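You operate a simulated robot arm through the tools that you are given. There is no shell and no other tool.

The job below is to be done with a simulated robot arm. You get a single attempt, and the scene is never put back.

TASK
Serve the card's cereal with milk in the bowl on the green mat.
Fine: a fair helping, a good splash of milk; box and carton go back; the bowl stays on its mat, the other box and the other bowls stay as they are. Set down upright: what you pick out, milk carton.

It is judged by the outcome, as a careful person would: the job done as asked, and still so three seconds after it is handed in. It fails if anything else is knocked over, pushed out of place, dropped, spilled or broken.

THE ROBOT
A 6-joint arm with a three-finger gripper, fixed in place. Base frame: the origin is at the foot of the arm, x ahead of it, y to its left, z up; the work surface is at about z = 750. Lengths are in mm, angles in rad, forces in N, time in s.
Its first joint turns from -2.897 to 2.897 rad. Payload 4.89 kg.
Tool frame: the origin (TCP) lies between the finger pads and is the grasp point; the fingertips stand 30 mm ahead of it; z points along the fingers, y is the line along which they close. The gripper opens to 164 mm. The gripper's body begins 125 mm behind the TCP.
Orientation is that of the tool frame in the base frame, as [roll, pitch, yaw] about the fixed x, y, z axes, in that order (R = Rz(yaw) Ry(pitch) Rx(roll)). With the fingers straight down and closing along the base's y, the tool's x points along the base's -x, its y along +y and its z along -z.

THE INTERFACE
- The arm moves only by the tool send_rows. Its argument "plan" is text: rows parted by semicolons, each of 7 numbers parted by spaces: the shift along the tool's x, y, z in mm, then the turn, a rotation vector about the tool's x, y, z in rad, then the opening in per cent of the stroke, from 0 (shut) to 100 (fully open). In form: tx ty tz rx ry rz hand; .... A call has 1 to 20 rows; each row shifts and turns the commanded pose from where the row before left it, along the tool's axes as they then stand. A row lasts 0.2 s, in which the tool goes at most 50 mm and 0.15 rad; a call with a longer step from one row to the next is refused whole, and so is a gripper value outside its range. A pose out of reach is approached as far as the arm can. The call stops where the force on the tool passes 40 N (or 10 N more than at its start, if that is more) or the arm is blocked; 0.2 s more then pass. Each finger travels about 108 mm/s and halts on what it meets, pressing with about 33 N; the grip force reading is that of the motor and also rises with nothing between the fingers. The clock runs only during rows and for 0.2 s after the last one: add rows that do not move to give the fingers time. The reply holds the time, the measured pose of the TCP, the force on the tool along the base axes, the opening and the grip force, in the units named above and with some noise, with the torque about the TCP (base axes, N m) and any sound that the robot's microphone picked up.
- Cameras (640 x 400 px; columns grow to the right, rows downward): "scene" is fixed at [393.8, 648.9, 1334]; the picture's right is [-1.00, 0.00, 0.00], its down [0.00, 0.33, -0.95] and it looks along [-0.00, -0.95, -0.33] (base axes); focal length 348 px, centre (320, 200). "wrist" rides on the gripper at [76, -2, -152] in the tool frame; the picture's right is [0.02, 1.00, 0.00], its down [-0.88, 0.02, -0.47] and it looks along [-0.47, 0.01, 0.88] (tool axes); focal length 247 px, centre (320, 200). There is no depth. A picture from a camera that has moved, and an enlarged one, comes with that camera's place and axes in the base frame and with its lens. The place of the scene camera against the robot may be out by one fixed shift of up to 18 mm in any direction.
- capture(camera): a new picture of that camera. The clock stands still meanwhile.
- raise_lower(by): slides the trunk up (or, below 0, down) by that many mm; the arm rides with it, the base frame stays. It gives what a move gives, with no picture.
- inspect(camera, box): a new picture of the part [left, top, right, bottom] of that camera's present view, enlarged. The clock stands still meanwhile.
- finish_job(): hands the job in; it is judged then, once.

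Places have to be worked out from the pictures, the camera data and where the tool is seen. Open the gripper and draw the arm clear of the work before you hand the job in, unless the task says otherwise.

The tools are called after "Emit:" as a command line: name --argument value ..., lists and objects as JSON in quotes. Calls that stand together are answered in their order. send_rows: Moves the arm, as the interface text tells. Its arguments: {"type":"object","properties":{"plan":{"type":"string"}},"required":["plan"]} The other tools are called the same way: raise_lower (by) slides the trunk up or down; capture (camera) takes a picture; inspect (camera, box) takes an enlarged picture of a part of a camera's view; finish_job () hands the job in.

At the start:

```text
time_s: 0.0
eef_pos: [395.4, -531.6, 1188.6]
tcp_rot: [3.142, 0.0, -3.141]
contact_force: [-0.5, 0.0, 0.3]
ft_torque: [-0.04, 0.01, -0.02]
grip_width: 163.8
gripper_force: 0.1
trunk travel left (down, up): [-175.0, 215.0]
```

scene: 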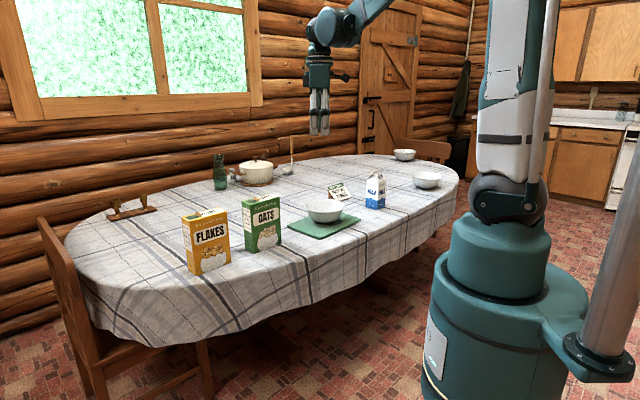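
wrist: 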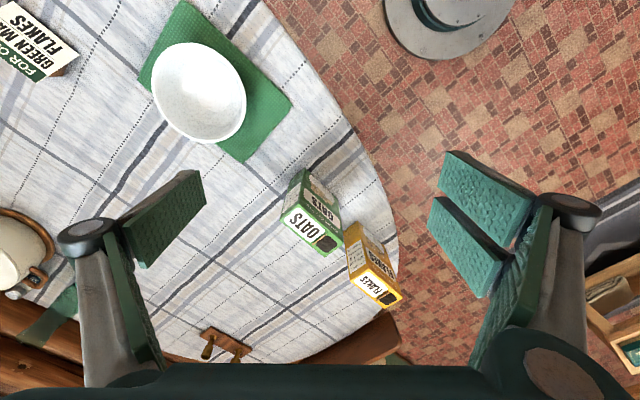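

The card by the mat seems to say "FOR ... GREEN MAT ... FLAKES". I'll enlarge it and the boxes before moving anything.

Emit:
inspect --camera "wrist" --box '[0, 0, 120, 90]'

Emit:
inspect --camera "scene" --box '[300, 150, 460, 250]'

Emit:
inspect --camera "scene" --box '[160, 180, 320, 280]'

Emit:
inspect --camera "wrist" --box '[240, 140, 440, 330]'

```text
4.44 times, centred on (60, 45) of wrist
camera zoom: at [319.7, -533.6, 1341.2], right [-0.02, 1.0, 0.0], down [0.88, 0.02, 0.47], along [0.47, 0.01, -0.88], focal length 1098 px, centre (1476, 889)
```

zoom: 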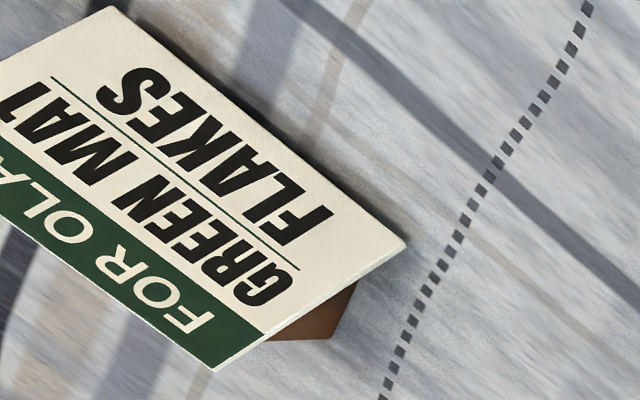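

```text
4.00 times, centred on (380, 200) of scene
camera zoom: at [393.8, 648.9, 1334.0], right [-1.0, 0.0, 0.0], down [0.0, 0.33, -0.95], along [0.0, -0.95, -0.33], focal length 1394 px, centre (80, 200)
```

zoom: 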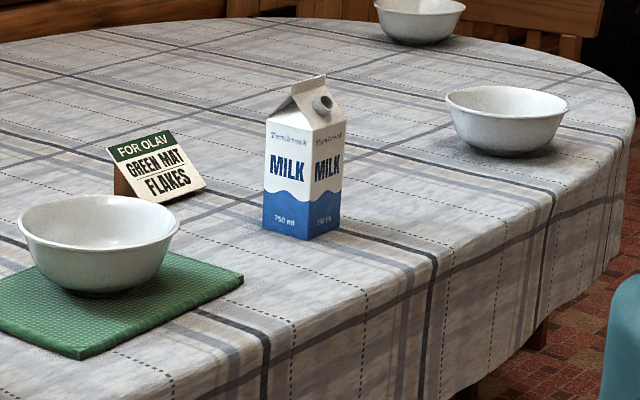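

```text
4.00 times, centred on (240, 230) of scene
camera zoom: at [393.8, 648.9, 1334.0], right [-1.0, 0.0, 0.0], down [0.0, 0.33, -0.95], along [0.0, -0.95, -0.33], focal length 1394 px, centre (640, 80)
```

zoom: 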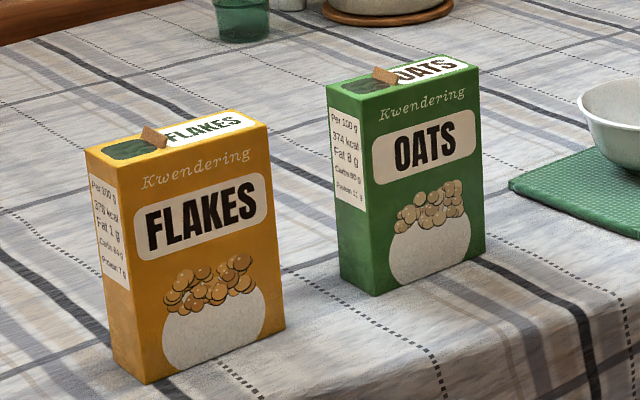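

```text
2.11 times, centred on (340, 235) of wrist
camera zoom: at [319.7, -533.6, 1341.2], right [-0.02, 1.0, 0.0], down [0.88, 0.02, 0.47], along [0.47, 0.01, -0.88], focal length 520 px, centre (278, 126)
```

zoom: 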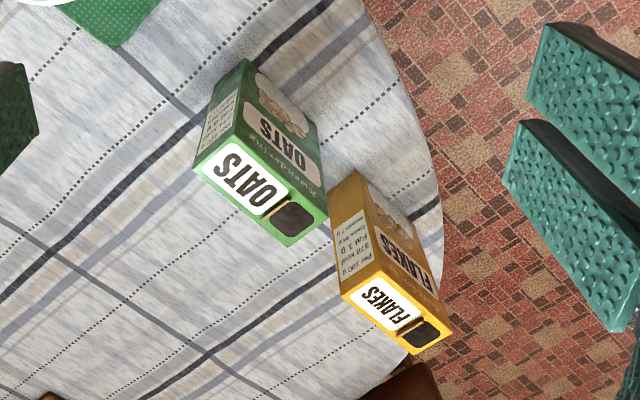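

The card reads "FOR OLAV / GREEN MAT / FLAKES", so I need the orange box, and its opening is at the +x end of the top. First I'll turn the hand high in free air so the wrist camera sits above it, and check that the arm can do this.

Emit:
send_rows --plan "0 0 0 0 0 -0.14 100;0 0 0 0 0 -0.14 100;0 0 0 0 0 -0.14 100;0 0 0 0 0 -0.14 100;0 0 0 0 0 -0.14 100;0 0 0 0 0 -0.14 100;0 0 0 0 0 -0.14 100;0 0 0 0 0 -0.14 100;0 0 0 0 0 -0.14 100;0 0 0 0 0 -0.14 100;0 0 0 0 0 -0.14 100;0 0 0 0 0 -0.14 100;0 0 0 0 0 -0.14 100;0 0 0 0 0 -0.14 100;0 0 0 0 0 -0.14 100"

```text
time_s: 3.2
eef_pos: [412.1, -519.4, 1187.8]
tcp_rot: [3.134, -0.002, -1.062]
contact_force: [-1.4, -1.7, -0.2]
ft_torque: [0.18, -0.23, 0.0]
grip_width: 164.2
gripper_force: 0.0
out of reach, approached as far as the arm can: row 15
trunk travel left (down, up): [-175.0, 215.0]
```

Joint 6 hits its limit just before the camera-up alignment, so the camera-below alignment must be mid-range. I'll turn back the other way to that alignment, then take pictures.

Emit:
send_rows --plan "0 0 0 0 0 0.148 100;0 0 0 0 0 0.148 100;0 0 0 0 0 0.148 100;0 0 0 0 0 0.148 100;0 0 0 0 0 0.148 100;0 0 0 0 0 0.148 100;0 0 0 0 0 0.148 100;0 0 0 0 0 0.148 100;0 0 0 0 0 0.148 100;0 0 0 0 0 0.148 100;0 0 0 0 0 0.148 100;0 0 0 0 0 0.148 100;0 0 0 0 0 0.148 100;0 0 0 0 0 0.148 100;0 0 0 0 0 0.148 100;0 0 0 0 0 0.148 100;0 0 0 0 0 0.148 100;0 0 0 0 0 0.148 100;0 0 0 0 0 0.148 100;0 0 0 0 0 0.148 100"

Emit:
capture --camera "wrist"

```text
time_s: 7.4
eef_pos: [413.4, -520.5, 1189.0]
tcp_rot: [-3.141, 0.0, 2.278]
contact_force: [0.8, 0.5, 0.0]
ft_torque: [0.0, 0.0, 0.0]
grip_width: 164.1
gripper_force: 0.1
trunk travel left (down, up): [-175.0, 215.0]
```

```text
taken
camera wrist: at [362.4, -462.7, 1341.2], right [0.75, 0.67, 0.0], down [0.59, -0.66, 0.47], along [0.32, -0.35, -0.88], focal length 247 px, centre (320, 200)
```

wrist: 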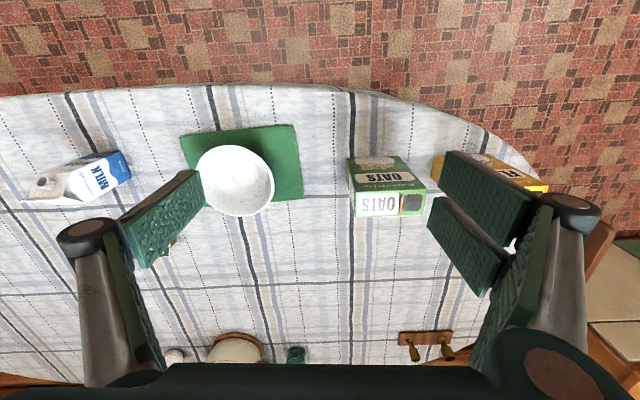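

The hand is now at the mid-range alignment. The milk, bowl, oats and flakes are all in view, so I'll enlarge each one to locate it.

Emit:
inspect --camera "wrist" --box '[10, 130, 170, 230]'

Emit:
inspect --camera "wrist" --box '[160, 110, 320, 230]'

Emit:
inspect --camera "scene" --box '[350, 160, 400, 215]'

```text
4.00 times, centred on (90, 180) of wrist
camera zoom: at [362.4, -462.7, 1341.2], right [0.75, 0.67, 0.0], down [0.59, -0.66, 0.47], along [0.32, -0.35, -0.88], focal length 988 px, centre (1240, 280)
```

zoom: 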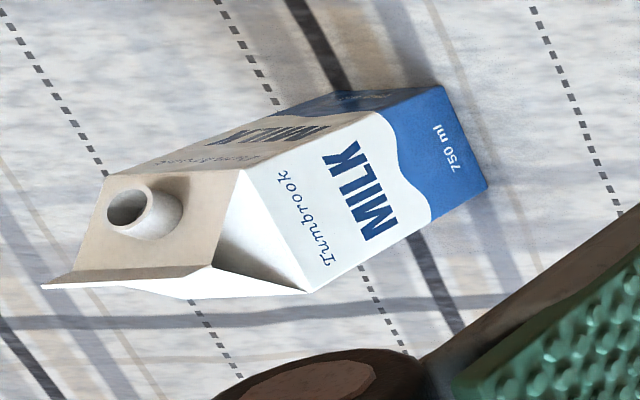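

```text
3.33 times, centred on (240, 170) of wrist
camera zoom: at [362.4, -462.7, 1341.2], right [0.75, 0.67, 0.0], down [0.59, -0.66, 0.47], along [0.32, -0.35, -0.88], focal length 823 px, centre (587, 300)
```

zoom: 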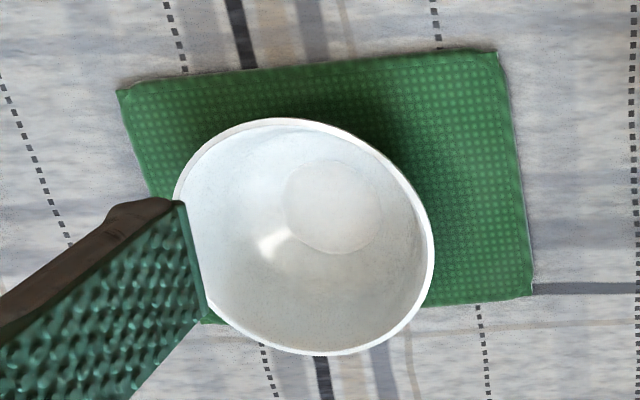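

```text
7.27 times, centred on (375, 188) of scene
camera zoom: at [393.8, 648.9, 1334.0], right [-1.0, 0.0, 0.0], down [0.0, 0.33, -0.95], along [0.0, -0.95, -0.33], focal length 2534 px, centre (-80, 291)
```

zoom: 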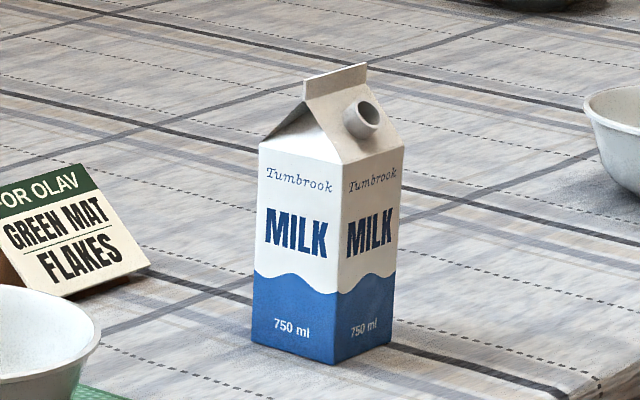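

From the wrist view I place three things:
- **Milk:** 66 mm square, centred near (115, -972). The top edge is at z≈886 and the ridge at z≈930. The spout faces (-0.7, +0.7).
- **Bowl:** centre near (370, -762), with the rim at z≈824.
- **Flakes box:** near (768, -392), about 54×123×186 mm.

Next I'll align the yaw with the flakes box and pitch the tool to 30° below horizontal, still high up.

Emit:
send_rows --plan "0 0 0 0 0 -0.099 100;0 0 0 0 -0.15 0 100;0 0 0 0 -0.15 0 100;0 0 0 0 -0.15 0 100;0 0 0 0 -0.15 0 100;0 0 0 0 -0.15 0 100;0 0 0 0 -0.15 0 100;0 0 0 0 -0.147 0 100;0 0 0 0 0 0 100"

Emit:
capture --camera "scene"

Emit:
capture --camera "wrist"

```text
time_s: 9.6
eef_pos: [432.3, -550.6, 1194.0]
tcp_rot: [3.14, 1.049, 2.38]
contact_force: [0.0, 0.7, 0.0]
ft_torque: [-0.01, 0.0, 0.0]
grip_width: 164.0
gripper_force: 0.1
trunk travel left (down, up): [-175.0, 215.0]
stopped in row 9: the arm was blocked; the commanded pose is now the measured one
```

```text
taken
```

scene: 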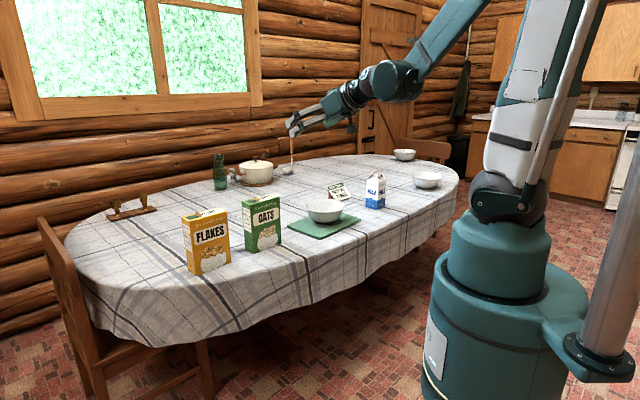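

```text
taken
camera wrist: at [307.0, -434.5, 1204.2], right [0.68, 0.73, -0.02], down [0.03, -0.01, 1.0], along [0.73, -0.68, -0.03], focal length 247 px, centre (320, 200)
```

wrist: 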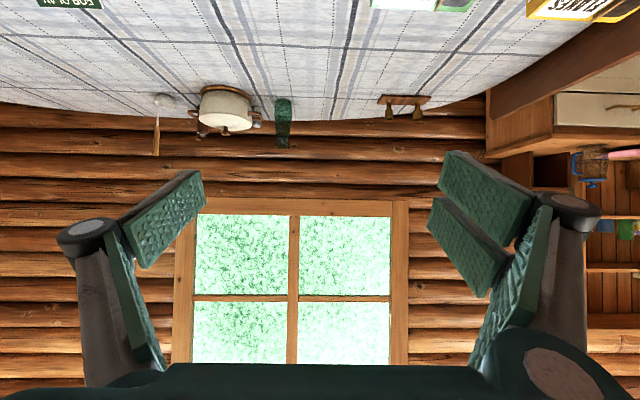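

The orientation was reached, but the arm folded to its limit and settled about 36 mm further out. Both are clear of everything. Next I'll move to a point about 200 mm short of the flakes box, in line with its front face.

Emit:
send_rows --plan "21.4 34.8 7.7 0 0 0 100;21.4 34.8 7.7 0 0 0 100;21.4 34.8 7.7 0 0 0 100;21.4 34.8 7.7 0 0 0 100;21.4 34.8 7.7 0 0 0 100;21.4 34.8 7.7 0 0 0 100;21.4 34.8 7.7 0 0 0 100;21.4 34.8 7.7 0 0 0 100;21.4 34.8 7.7 0 0 0 100;21.4 34.8 7.7 0 0 0 100"

Emit:
capture --camera "wrist"

Emit:
capture --camera "scene"

```text
time_s: 11.8
eef_pos: [651.2, -272.1, 997.2]
tcp_rot: [3.139, 1.045, 2.377]
contact_force: [-0.7, -1.0, 0.6]
ft_torque: [0.05, -0.08, 0.16]
grip_width: 163.8
gripper_force: 0.0
out of reach, approached as far as the arm can: row 9, 10
trunk travel left (down, up): [-175.0, 215.0]
```

```text
taken
camera wrist: at [526.7, -156.2, 1007.6], right [0.68, 0.73, -0.02], down [0.04, -0.01, 1.0], along [0.73, -0.68, -0.03], focal length 247 px, centre (320, 200)
```

wrist: 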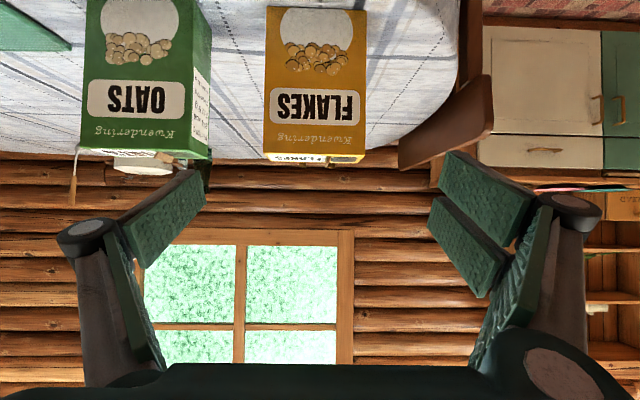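

```text
taken
```

scene: 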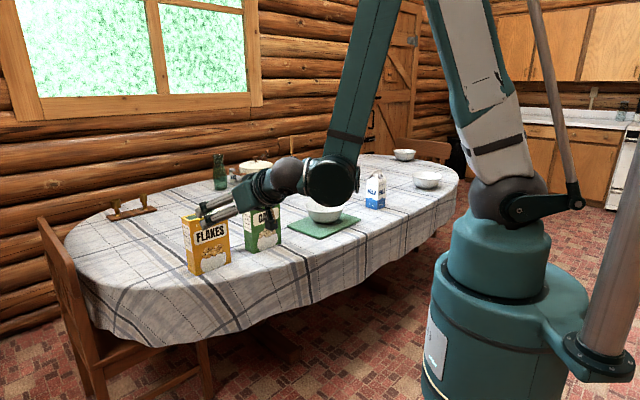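

The box front faces the hand squarely, and the fold limit leaves the hand slightly high. I'll enlarge the flakes box to get its exact position.

Emit:
inspect --camera "wrist" --box '[190, 0, 430, 180]'

```text
2.22 times, centred on (310, 90) of wrist
camera zoom: at [526.7, -156.2, 1007.6], right [0.68, 0.73, -0.02], down [0.04, -0.01, 1.0], along [0.73, -0.68, -0.03], focal length 549 px, centre (342, 444)
```

zoom: 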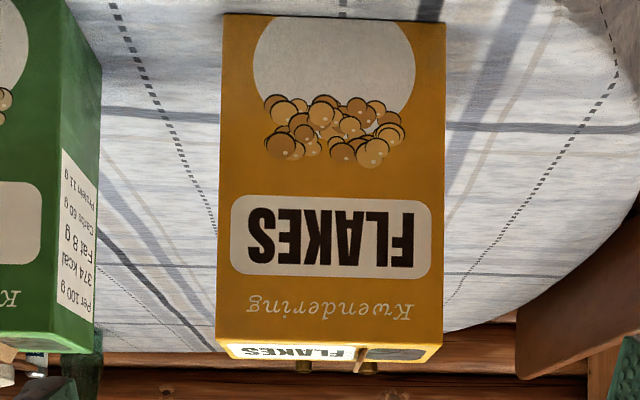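

The front face measures about 129 mm wide with the top at z≈939, and its centre is at (746, -374), so the box centre is (765, -393). I'll descend towards it with the fingers wide open and stop just short of the front face to check.

Emit:
send_rows --plan "6.6 -1.4 20 0 0 0 100;6.6 -1.4 20 0 0 0 100;6.6 -1.4 20 0 0 0 100;6.6 -1.4 20 0 0 0 100;6.6 -1.4 20 0 0 0 100;0 0 0 0 0 0 100"

Emit:
capture --camera "wrist"

```text
time_s: 13.2
eef_pos: [717.1, -331.1, 958.1]
tcp_rot: [3.14, 1.045, 2.379]
contact_force: [0.6, 1.1, -0.1]
ft_torque: [-0.01, -0.01, -0.01]
grip_width: 164.0
gripper_force: 0.2
out of reach, approached as far as the arm can: row 1, 2, 3, 4, 5
trunk travel left (down, up): [-175.0, 215.0]
```

```text
taken
camera wrist: at [593.2, -213.7, 969.1], right [0.68, 0.73, -0.02], down [0.04, -0.01, 1.0], along [0.73, -0.68, -0.03], focal length 247 px, centre (320, 200)
```

wrist: 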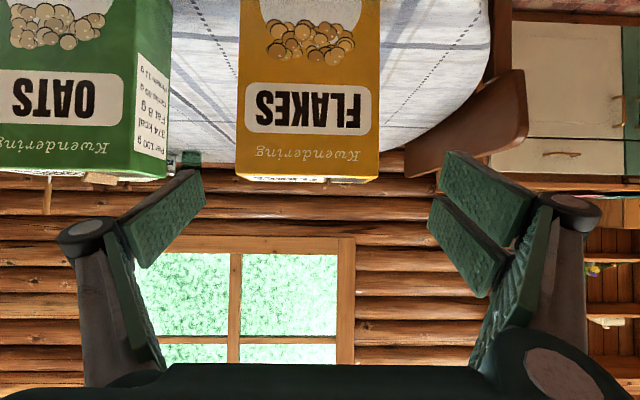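

The box looks square, but the hand is about 11 mm to one side and a reach limit is pushing it up and outward. I'll shift sideways and try a small straight-down move here, clear of the box front, to see where the limit is.

Emit:
send_rows --plan "0 -11.5 0 0 0 0 100;8.65 0 5 0 0 0 100;8.65 0 5 0 0 0 100;0 0 0 0 0 0 100"

```text
time_s: 14.2
eef_pos: [718.9, -341.8, 954.0]
tcp_rot: [-3.141, 1.043, 2.379]
contact_force: [0.7, -0.7, 0.1]
ft_torque: [-0.03, 0.0, 0.01]
grip_width: 164.0
gripper_force: 0.0
out of reach, approached as far as the arm can: row 2, 3
trunk travel left (down, up): [-175.0, 215.0]
```

Moving down at this pitch is limited by the wrist, so lowering the trunk should carry the hand down with the arm's posture unchanged. The fingertips are about 10–15 mm clear of the box front, so I'll lower it by 120 mm.

Emit:
raise_lower --by -120

Emit:
capture --camera "wrist"

Emit:
capture --camera "scene"

```text
time_s: 15.7
eef_pos: [718.2, -343.2, 835.8]
tcp_rot: [-3.142, 1.044, 2.379]
contact_force: [-0.3, 0.3, -0.1]
ft_torque: [0.01, 0.01, 0.01]
grip_width: 164.3
gripper_force: 0.1
trunk travel left (down, up): [-55.0, 335.0]
```

```text
taken
camera wrist: at [593.9, -225.7, 846.6], right [0.68, 0.73, -0.02], down [0.04, -0.01, 1.0], along [0.73, -0.68, -0.03], focal length 247 px, centre (320, 200)
```

wrist: 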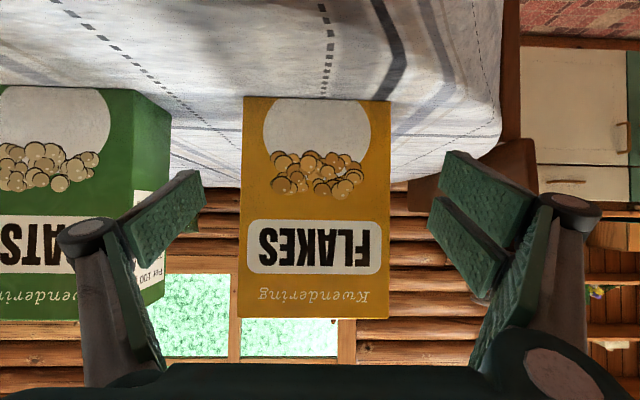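

```text
taken
```

scene: 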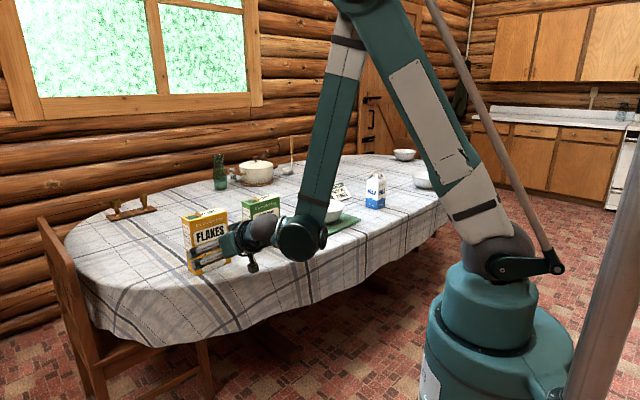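

The hand came straight down as planned. The box now stands centred between the open fingers, about 4 mm to the left. I'll correct that and slide forward around the box.

Emit:
send_rows --plan "-13.8 -4.5 -8 0 0 0 100;-6.62 0 11.42 0 0 0 100;-6.62 0 11.42 0 0 0 100;-6.62 0 11.42 0 0 0 100;-6.62 0 11.42 0 0 0 100;-6.62 0 11.42 0 0 0 100;0 0 0 0 0 0 100"

Emit:
capture --camera "wrist"

Emit:
inspect --camera "scene" --box '[160, 180, 320, 280]'

```text
time_s: 17.3
eef_pos: [762.6, -391.9, 850.4]
tcp_rot: [-3.139, 1.043, 2.379]
contact_force: [-0.3, 1.1, 1.0]
ft_torque: [0.01, -0.04, -0.06]
grip_width: 164.3
gripper_force: 0.1
trunk travel left (down, up): [-55.0, 335.0]
```

```text
taken
camera wrist: at [638.2, -275.4, 862.1], right [0.68, 0.73, -0.02], down [0.04, -0.01, 1.0], along [0.73, -0.68, -0.03], focal length 247 px, centre (320, 200)
```

wrist: 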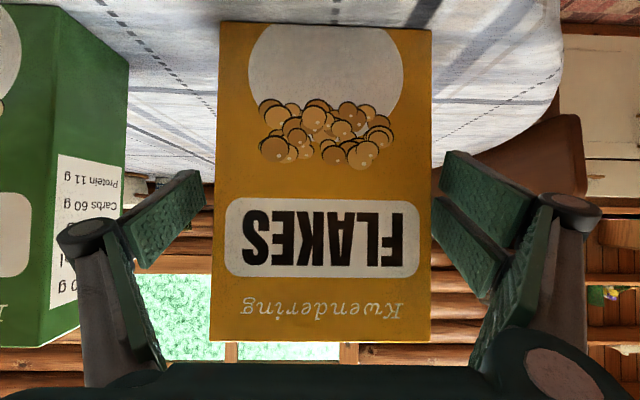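

```text
4.00 times, centred on (240, 230) of scene
camera zoom: at [393.8, 648.9, 1334.0], right [-1.0, 0.0, 0.0], down [0.0, 0.33, -0.95], along [0.0, -0.95, -0.33], focal length 1394 px, centre (640, 80)
```

zoom: 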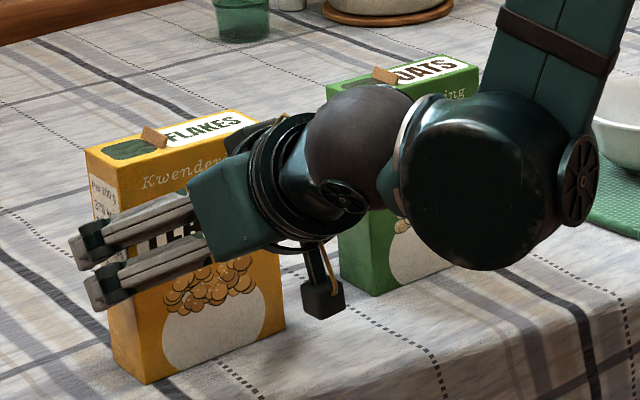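

The box is centred between the fingers and the wide faces look parallel to the hand, so I'll close the grip.

Emit:
send_rows --plan "0 0 0 0 0 0 70;0 0 0 0 0 0 60;0 0 0 0 0 0 50;0 0 0 0 0 0 40;0 0 0 0 0 0 40"

Emit:
capture --camera "wrist"

```text
time_s: 18.5
eef_pos: [761.4, -391.9, 850.4]
tcp_rot: [3.141, 1.044, 2.378]
contact_force: [0.1, -1.2, 2.8]
ft_torque: [0.25, -0.26, 0.0]
grip_width: 129.7
gripper_force: 33.2
trunk travel left (down, up): [-55.0, 335.0]
```

```text
taken
camera wrist: at [638.1, -275.2, 862.2], right [0.68, 0.73, -0.02], down [0.04, -0.01, 1.0], along [0.73, -0.68, -0.03], focal length 247 px, centre (320, 200)
```

wrist: 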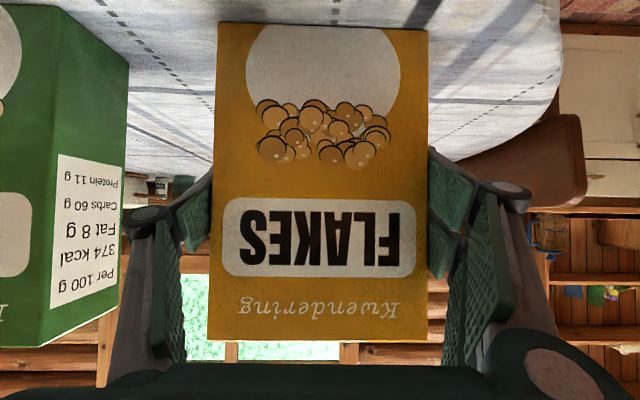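

The grip is firm at 129.7 mm, matching the box width, with the box standing at TCP (761, -392, 850). I'll lift it straight up gently and check the weight and grip.

Emit:
send_rows --plan "-4.3 0 -2.5 0 0 0 40;-8.65 0 -5.02 0 0 0 40;-12.97 0 -7.53 0 0 0 40;-12.97 0 -7.53 0 0 0 40;-8.65 0 -5.02 0 0 0 40;0 0 0 0 0 0 40"

Emit:
capture --camera "scene"

```text
time_s: 19.9
eef_pos: [762.7, -391.2, 906.2]
tcp_rot: [3.142, 1.044, 2.377]
contact_force: [-0.2, -0.6, -2.4]
ft_torque: [0.01, -0.01, 0.03]
grip_width: 129.5
gripper_force: 33.0
trunk travel left (down, up): [-55.0, 335.0]
```

```text
taken
```

scene: 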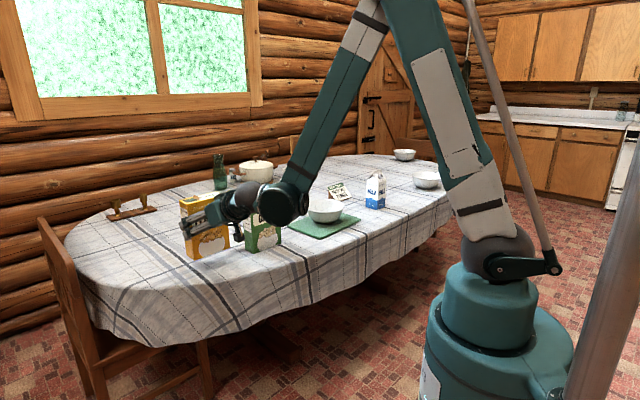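

The box is lifted cleanly and weighs about 2.5 N. I'll raise it well above the oats box before carrying it across to the bowl.

Emit:
send_rows --plan "-13 0 -7.5 0 0 0 40;-24.5 0 -14.2 0 0 0 40;-30.3 0 -17.6 0 0 0 40;-30.3 0 -17.6 0 0 0 40;-30.3 0 -17.6 0 0 0 40;-24.5 0 -14.2 0 0 0 40;-8.6 0 -5 0 0 0 40;0 0 0 0 0 0 40"

```text
time_s: 21.7
eef_pos: [761.4, -390.0, 1093.7]
tcp_rot: [-3.141, 1.044, 2.38]
contact_force: [0.2, -0.2, -1.6]
ft_torque: [0.03, -0.01, 0.01]
grip_width: 129.6
gripper_force: 33.1
trunk travel left (down, up): [-55.0, 335.0]
```

The box is up with its bottom at about z=993, above the oats top at 939. I'll carry it across to a point beside the bowl and yaw the hand to face along the bowl's direction.

Emit:
send_rows --plan "0.76 -17.24 -1.3 0 0 0 40;1.33 -30.2 -2.28 0 0 0 40;1.894 -43.12 -3.254 0 0 0 40;1.894 -43.12 -3.254 0 0 0 40;1.894 -43.12 -3.254 0 0 0 40;1.894 -43.12 -3.254 0 0 0 40;1.894 -43.12 -3.254 0 0 0 40;1.894 -43.12 -3.254 0 0 0 40;1.894 -43.12 -3.254 0 0 0 40;1.894 -43.12 -3.254 0 0 0 40;1.894 -43.12 -3.254 0 0 0 40;1.894 -43.12 -3.254 0 0 0 40;1.894 -43.12 -3.254 0 0 0 40;1.894 -43.12 -3.254 0 0 0 40;1.33 -30.2 -2.28 0 0 0 40;0.76 -17.24 -1.3 0 0 0 40;0 0 0 0.0766 0 0.0444 40;0 0 0 0.0766 0 0.0444 40;0 0 0 0.0766 0 0.0444 40;0 0 0 0.0766 0 0.0444 40"

Emit:
capture --camera "wrist"

Emit:
capture --camera "scene"

```text
time_s: 25.9
eef_pos: [299.8, -796.6, 1091.7]
tcp_rot: [3.139, 1.043, 2.024]
contact_force: [-0.9, -0.3, -0.5]
ft_torque: [-0.06, -0.12, 0.1]
grip_width: 132.8
gripper_force: 0.4
trunk travel left (down, up): [-55.0, 335.0]
```

```text
taken
camera wrist: at [223.9, -643.6, 1103.3], right [0.89, 0.45, -0.02], down [0.03, -0.02, 1.0], along [0.45, -0.89, -0.03], focal length 247 px, centre (320, 200)
```

wrist: 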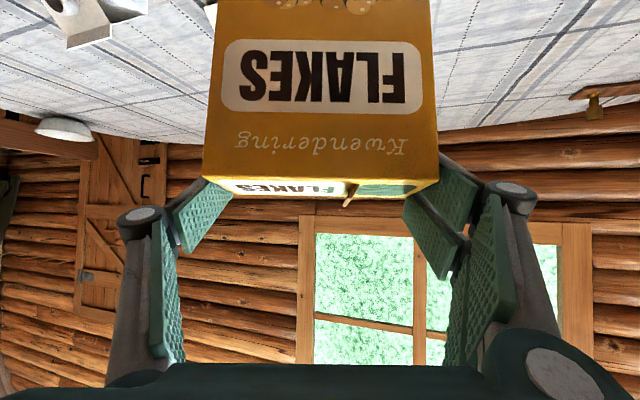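

```text
taken
```

scene: 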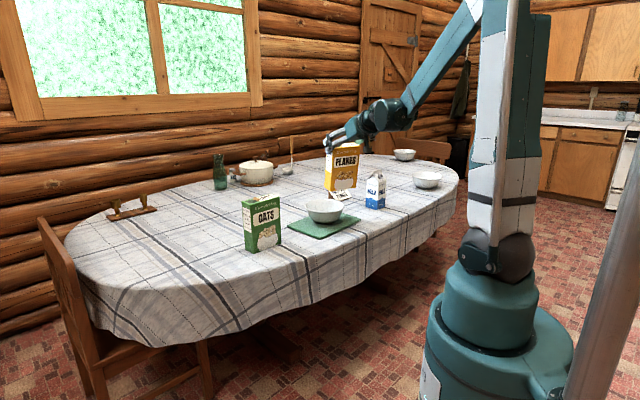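

The reading shows the grip force gone (0.4 N, width 132.8), and the box sits much lower in the hand than before, so it's slipping. The clock stands still while I take pictures, so I'll look closely before doing anything.

Emit:
inspect --camera "scene" --box '[300, 110, 400, 230]'

Emit:
inspect --camera "wrist" --box '[110, 90, 550, 370]'

```text
3.33 times, centred on (350, 170) of scene
camera zoom: at [393.8, 648.9, 1334.0], right [-1.0, 0.0, 0.0], down [0.0, 0.33, -0.95], along [0.0, -0.95, -0.33], focal length 1162 px, centre (220, 300)
```

zoom: 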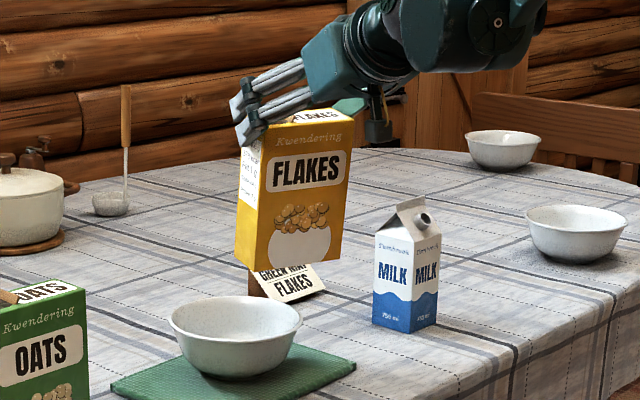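

```text
1.43 times, centred on (330, 230) of wrist
camera zoom: at [223.9, -643.6, 1103.3], right [0.89, 0.45, -0.02], down [0.03, -0.02, 1.0], along [0.45, -0.89, -0.03], focal length 353 px, centre (306, 157)
```

zoom: 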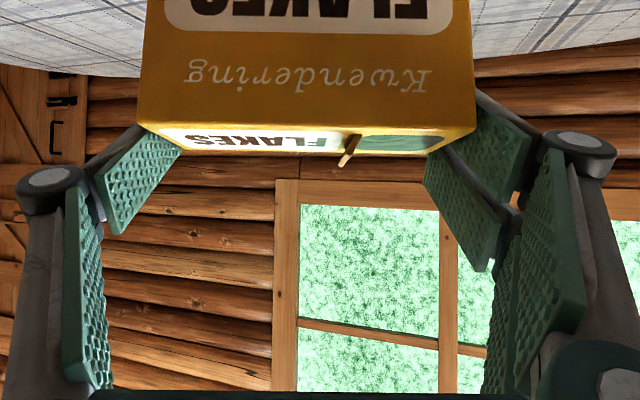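

The box has dropped about 94 mm in the fingers and is no longer carried; only its top edge is still between the tips. Closing hard at once, without moving the arm, is the only thing that might hold it.

Emit:
send_rows --plan "0 0 0 0 0 0 0"

Emit:
capture --camera "scene"

Emit:
capture --camera "wrist"

```text
time_s: 26.3
eef_pos: [300.4, -796.1, 1092.7]
tcp_rot: [-3.141, 1.043, 2.027]
contact_force: [0.1, 0.0, -1.1]
ft_torque: [0.01, 0.0, 0.01]
grip_width: 50.3
gripper_force: 2.0
trunk travel left (down, up): [-55.0, 335.0]
```

```text
taken
```

scene: 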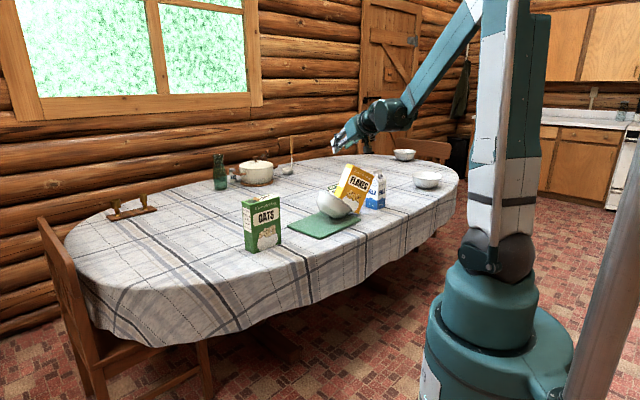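

```text
taken
camera wrist: at [224.2, -643.5, 1103.5], right [0.89, 0.45, -0.02], down [0.03, -0.02, 1.0], along [0.45, -0.89, -0.03], focal length 247 px, centre (320, 200)
```

wrist: 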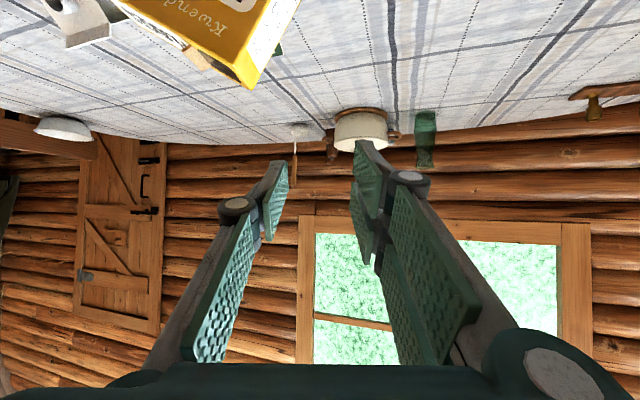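

The box slipped out and has landed on the bowl, and this may still be moving. I'll look closely before running the clock again.

Emit:
inspect --camera "scene" --box '[290, 140, 410, 250]'

Emit:
inspect --camera "wrist" --box '[30, 0, 330, 130]'

```text
3.64 times, centred on (350, 195) of scene
camera zoom: at [393.8, 648.9, 1334.0], right [-1.0, 0.0, 0.0], down [0.0, 0.33, -0.95], along [0.0, -0.95, -0.33], focal length 1267 px, centre (211, 218)
```

zoom: 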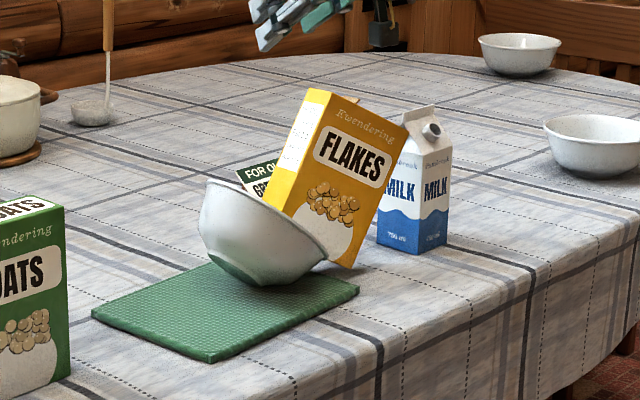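

```text
2.13 times, centred on (180, 65) of wrist
camera zoom: at [224.2, -643.5, 1103.5], right [0.89, 0.45, -0.02], down [0.03, -0.02, 1.0], along [0.45, -0.89, -0.03], focal length 527 px, centre (619, 488)
```

zoom: 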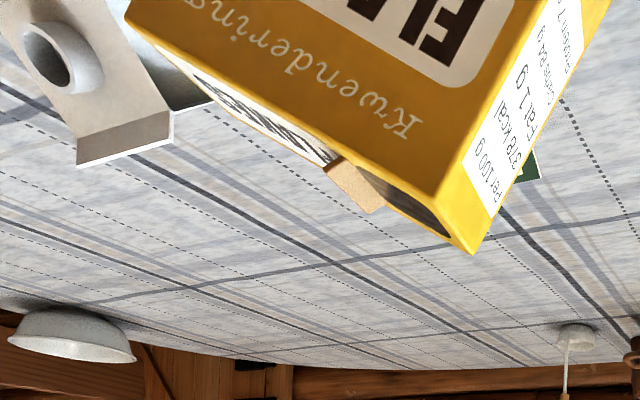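

The box is leaning right, towards the milk, and the bowl has tipped on its edge. I can't reach them in time, so I'll keep the arm still, open the hand and see where everything settles.

Emit:
send_rows --plan "0 0 0 0 0 0 100;0 0 0 0 0 0 100"

Emit:
capture --camera "scene"

Emit:
inspect --camera "scene" --box '[290, 140, 410, 250]'

Emit:
capture --camera "wrist"

```text
time_s: 26.9
eef_pos: [300.1, -796.4, 1092.9]
tcp_rot: [-3.14, 1.043, 2.027]
contact_force: [-0.1, -0.1, 0.1]
ft_torque: [-0.02, 0.01, -0.02]
grip_width: 163.7
gripper_force: 0.1
trunk travel left (down, up): [-55.0, 335.0]
```

```text
taken
```

scene: 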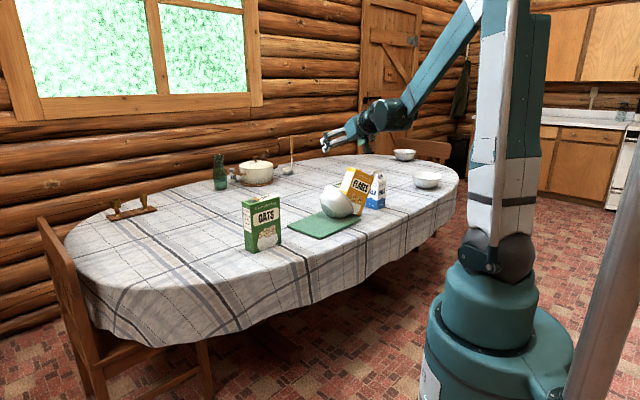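

```text
3.64 times, centred on (350, 195) of scene
camera zoom: at [393.8, 648.9, 1334.0], right [-1.0, 0.0, 0.0], down [0.0, 0.33, -0.95], along [0.0, -0.95, -0.33], focal length 1267 px, centre (211, 218)
```

zoom: 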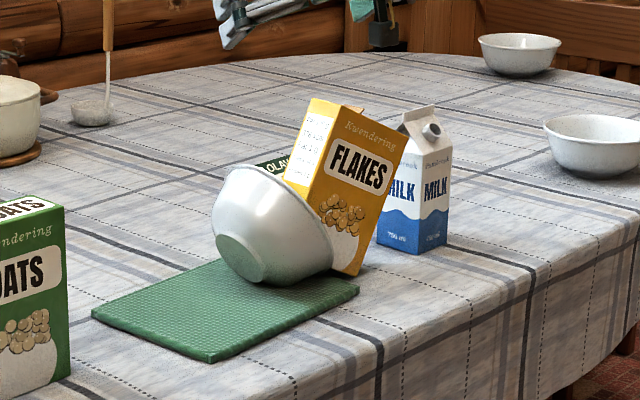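

```text
taken
camera wrist: at [224.2, -643.5, 1103.5], right [0.89, 0.45, -0.02], down [0.03, -0.02, 1.0], along [0.45, -0.89, -0.03], focal length 247 px, centre (320, 200)
```

wrist: 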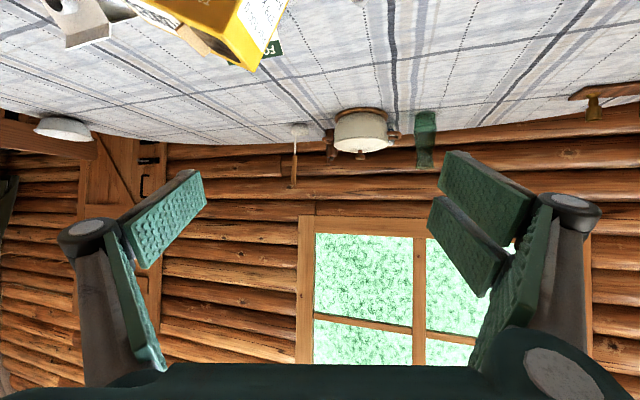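

The bowl is now on its side against the leaning box, and the milk is still upright. I'll give it a moment to settle before working out how to recover.

Emit:
send_rows --plan "0 0 0 0 0 0 100;0 0 0 0 0 0 100;0 0 0 0 0 0 100"

Emit:
inspect --camera "scene" --box '[290, 140, 410, 250]'

Emit:
inspect --camera "wrist" --box '[0, 0, 330, 150]'

```text
time_s: 27.7
eef_pos: [299.6, -796.2, 1091.9]
tcp_rot: [3.141, 1.044, 2.027]
contact_force: [0.0, 0.0, 1.1]
ft_torque: [0.01, -0.02, 0.02]
grip_width: 163.9
gripper_force: 0.0
trunk travel left (down, up): [-55.0, 335.0]
```

```text
3.64 times, centred on (350, 195) of scene
camera zoom: at [393.8, 648.9, 1334.0], right [-1.0, 0.0, 0.0], down [0.0, 0.33, -0.95], along [0.0, -0.95, -0.33], focal length 1267 px, centre (211, 218)
```

zoom: 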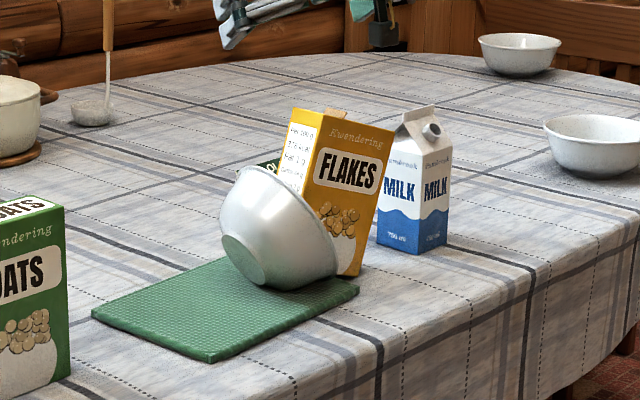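

```text
1.94 times, centred on (165, 75) of wrist
camera zoom: at [224.2, -643.5, 1103.5], right [0.89, 0.45, -0.02], down [0.03, -0.02, 1.0], along [0.45, -0.89, -0.03], focal length 479 px, centre (621, 442)
```

zoom: 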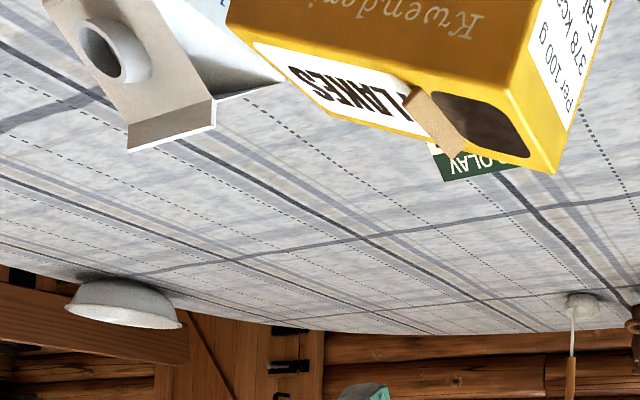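

The box is settling back towards upright with the bowl tilted against it. I'll wait a little longer for it to come to rest.

Emit:
send_rows --plan "0 0 0 0 0 0 100;0 0 0 0 0 0 100;0 0 0 0 0 0 100;0 0 0 0 0 0 100;0 0 0 0 0 0 100"

Emit:
inspect --camera "scene" --box '[290, 140, 410, 250]'

Emit:
inspect --camera "wrist" --box '[0, 0, 330, 150]'

```text
time_s: 28.9
eef_pos: [299.8, -796.7, 1093.4]
tcp_rot: [-3.139, 1.045, 2.027]
contact_force: [-0.4, 0.5, -0.5]
ft_torque: [0.03, -0.02, 0.02]
grip_width: 163.8
gripper_force: 0.1
trunk travel left (down, up): [-55.0, 335.0]
```

```text
3.64 times, centred on (350, 195) of scene
camera zoom: at [393.8, 648.9, 1334.0], right [-1.0, 0.0, 0.0], down [0.0, 0.33, -0.95], along [0.0, -0.95, -0.33], focal length 1267 px, centre (211, 218)
```

zoom: 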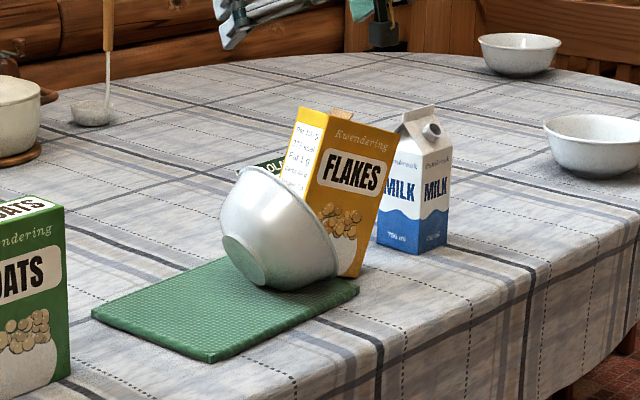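

```text
1.94 times, centred on (165, 75) of wrist
camera zoom: at [224.2, -643.5, 1103.5], right [0.89, 0.45, -0.02], down [0.03, -0.02, 1.0], along [0.45, -0.89, -0.03], focal length 479 px, centre (621, 442)
```

zoom: 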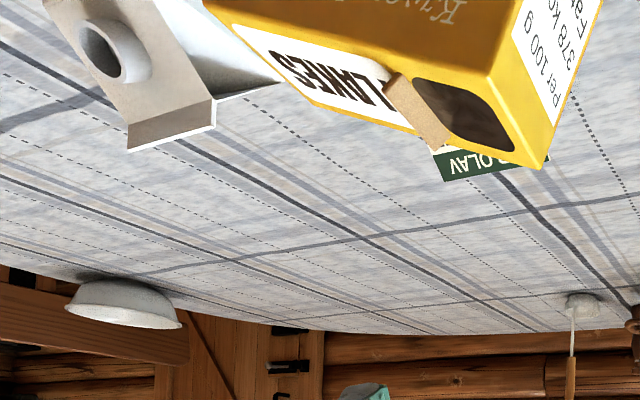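

The milk, card and mat look unmoved, so only the box and the bowl are out of place, and I'll try to put them right. I'll pitch the hand to point straight down where it is, high above them, for a view from above.

Emit:
send_rows --plan "0 0 0 0 0.15 0 100;0 0 0 0 0.15 0 100;0 0 0 0 0.15 0 100;0 0 0 0 0.15 0 100;0 0 0 0 0.15 0 100;0 0 0 0 0.15 0 100;0 0 0 0 0.145 0 100;0 0 0 0 0 0 100"

Emit:
capture --camera "wrist"

Emit:
inspect --camera "scene" --box '[290, 140, 410, 250]'

```text
time_s: 30.7
eef_pos: [302.1, -796.0, 1093.2]
tcp_rot: [-3.14, -0.002, 2.025]
contact_force: [-0.5, 0.1, 0.0]
ft_torque: [0.0, -0.01, 0.01]
grip_width: 164.1
gripper_force: 0.0
trunk travel left (down, up): [-55.0, 335.0]
```

```text
taken
camera wrist: at [266.8, -728.8, 1246.0], right [0.89, 0.46, 0.0], down [0.4, -0.78, 0.47], along [0.21, -0.42, -0.88], focal length 247 px, centre (320, 200)
```

wrist: 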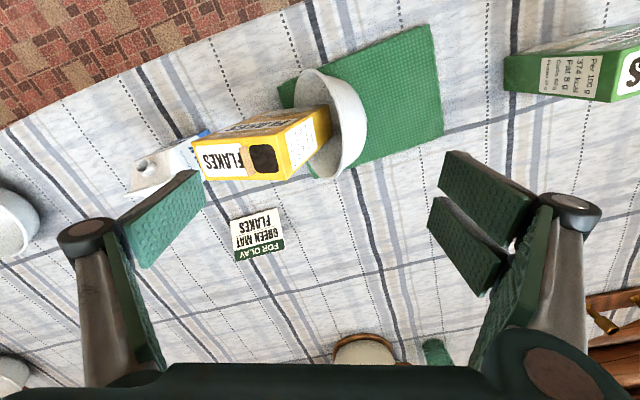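

```text
3.64 times, centred on (350, 195) of scene
camera zoom: at [393.8, 648.9, 1334.0], right [-1.0, 0.0, 0.0], down [0.0, 0.33, -0.95], along [0.0, -0.95, -0.33], focal length 1267 px, centre (211, 218)
```

zoom: 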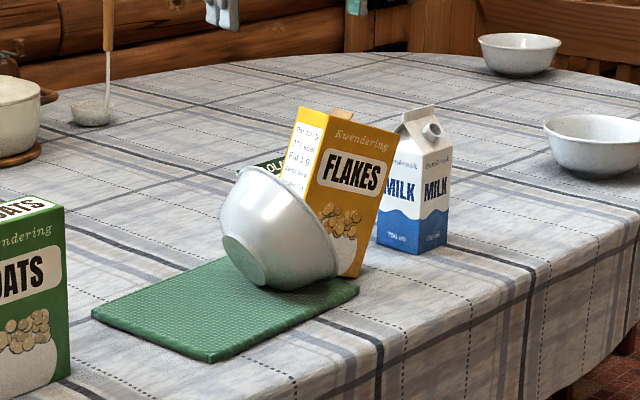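

It has come to rest: the box leans towards the milk and the bowl lies on its side with its mouth against the box. I'll enlarge this view.

Emit:
inspect --camera "wrist" --box '[110, 50, 390, 225]'

Emit:
inspect --camera "scene" --box '[325, 160, 390, 225]'

```text
2.29 times, centred on (250, 138) of wrist
camera zoom: at [266.8, -728.8, 1246.0], right [0.89, 0.46, 0.0], down [0.4, -0.78, 0.47], along [0.21, -0.42, -0.88], focal length 564 px, centre (480, 343)
```

zoom: 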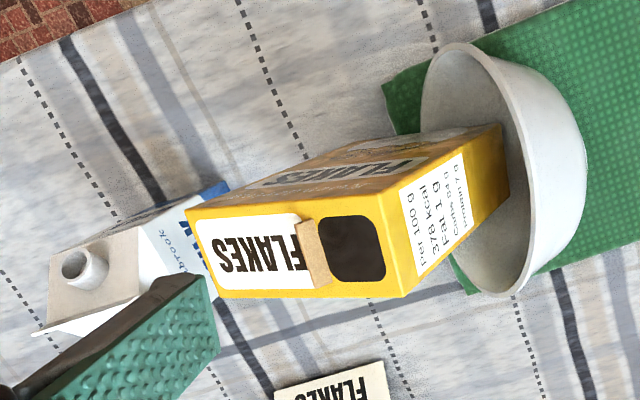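

```text
6.15 times, centred on (358, 192) of scene
camera zoom: at [393.8, 648.9, 1334.0], right [-1.0, 0.0, 0.0], down [0.0, 0.33, -0.95], along [0.0, -0.95, -0.33], focal length 2144 px, centre (89, 246)
```

zoom: 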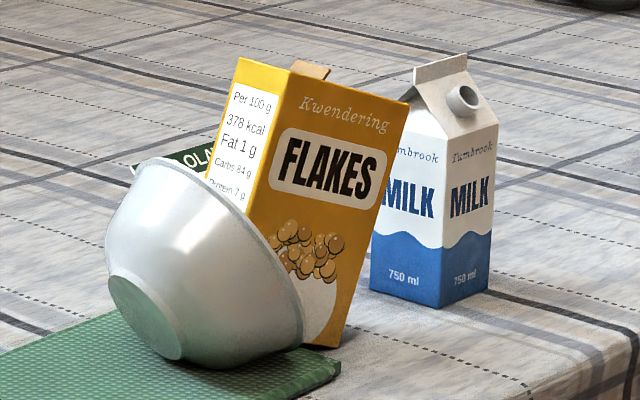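

From this view I work out:
- **Box:** tilted about 20° towards the milk, with the top centre near (220, -866, 950). Its thickness axis is about (0.6, -0.8), and it is still roughly 50 mm clear of the milk.
- **Plan:** take it by the top across its thin side with the hand tilted to match, and lift it straight off along its own axis.

First I'll turn and tilt the hand up here.

Emit:
send_rows --plan "0 0 0 0 0 -0.1467 100;0 0 0 0 0 -0.1467 100;0 0 0 0 0 -0.1467 100;0 0 0 0 0 -0.1467 100;0 0 0 0 0 -0.1467 100;0 0 0 0 0 -0.1467 100;0 0 0 0 0 -0.1467 100;0 0 0 0 0 -0.1467 100;0 0 0 0 0 -0.1467 100;0 0 0 0 0 -0.1467 100;0 0 0 0 0 -0.1467 100;0 0 0 0 0 -0.1467 100;0 0 0 0 -0.1163 0 100;0 0 0 0 -0.1163 0 100;0 0 0 0 -0.1163 0 100;0 0 0 0 0 0 100"

Emit:
capture --camera "wrist"

```text
time_s: 34.1
eef_pos: [300.6, -795.9, 1095.1]
tcp_rot: [-3.141, 0.35, -2.498]
contact_force: [0.7, 0.4, 0.5]
ft_torque: [-0.08, 0.02, 0.0]
grip_width: 164.1
gripper_force: 0.0
trunk travel left (down, up): [-55.0, 335.0]
```

```text
taken
camera wrist: at [203.1, -871.8, 1211.0], right [-0.62, 0.79, -0.01], down [0.52, 0.41, 0.75], along [0.59, 0.46, -0.67], focal length 247 px, centre (320, 200)
```

wrist: 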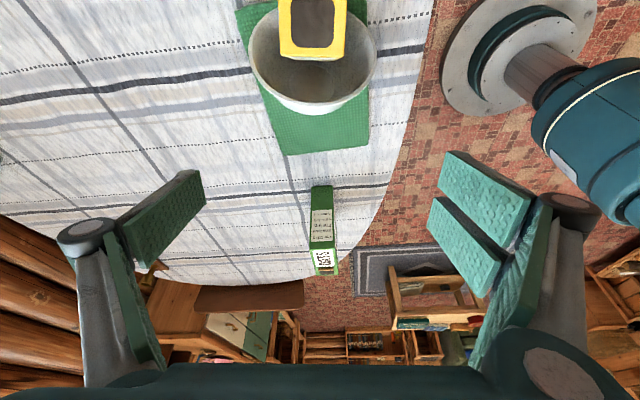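

The hand is aligned with the box's tilt and the box's hole end is in view. I'll move to a point directly above it along its axis and check alignment again.

Emit:
send_rows --plan "24.9 -1.4 4 0 0 0 100;24.9 -1.4 4 0 0 0 100;24.9 -1.4 4 0 0 0 100;24.9 -1.4 4 0 0 0 100;24.9 -1.4 4 0 0 0 100;24.9 -1.4 4 0 0 0 100;0 0 0 0 0 0 100"

Emit:
capture --camera "wrist"

Emit:
inspect --camera "scene" --box '[290, 110, 410, 230]'

```text
time_s: 35.7
eef_pos: [200.4, -881.7, 1018.9]
tcp_rot: [3.141, 0.346, -2.498]
contact_force: [0.4, 0.3, 0.1]
ft_torque: [-0.06, 0.04, -0.01]
grip_width: 164.1
gripper_force: 0.1
trunk travel left (down, up): [-55.0, 335.0]
```

```text
taken
camera wrist: at [102.7, -958.1, 1137.3], right [-0.62, 0.79, -0.01], down [0.52, 0.42, 0.74], along [0.59, 0.46, -0.67], focal length 247 px, centre (320, 200)
```

wrist: 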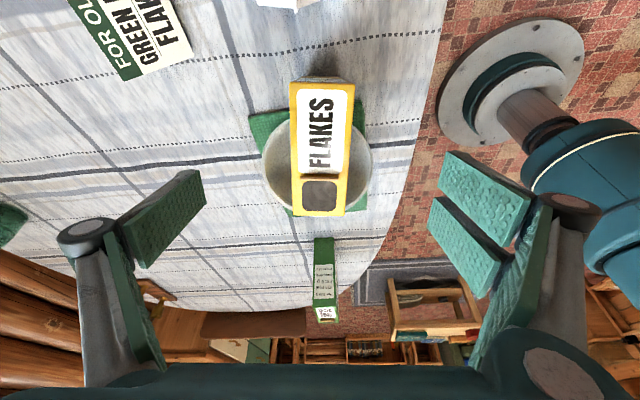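

```text
3.33 times, centred on (350, 170) of scene
camera zoom: at [393.8, 648.9, 1334.0], right [-1.0, 0.0, 0.0], down [0.0, 0.33, -0.95], along [0.0, -0.95, -0.33], focal length 1162 px, centre (220, 300)
```

zoom: 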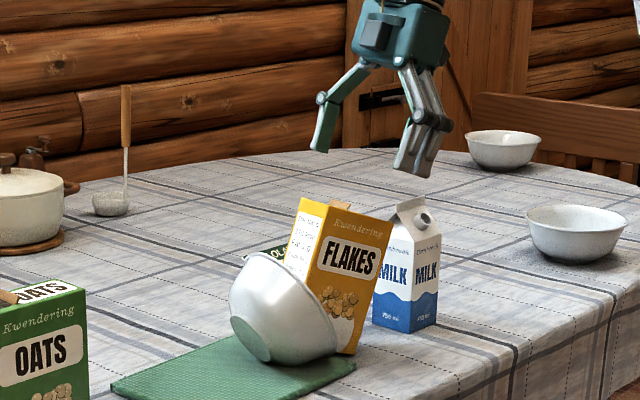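

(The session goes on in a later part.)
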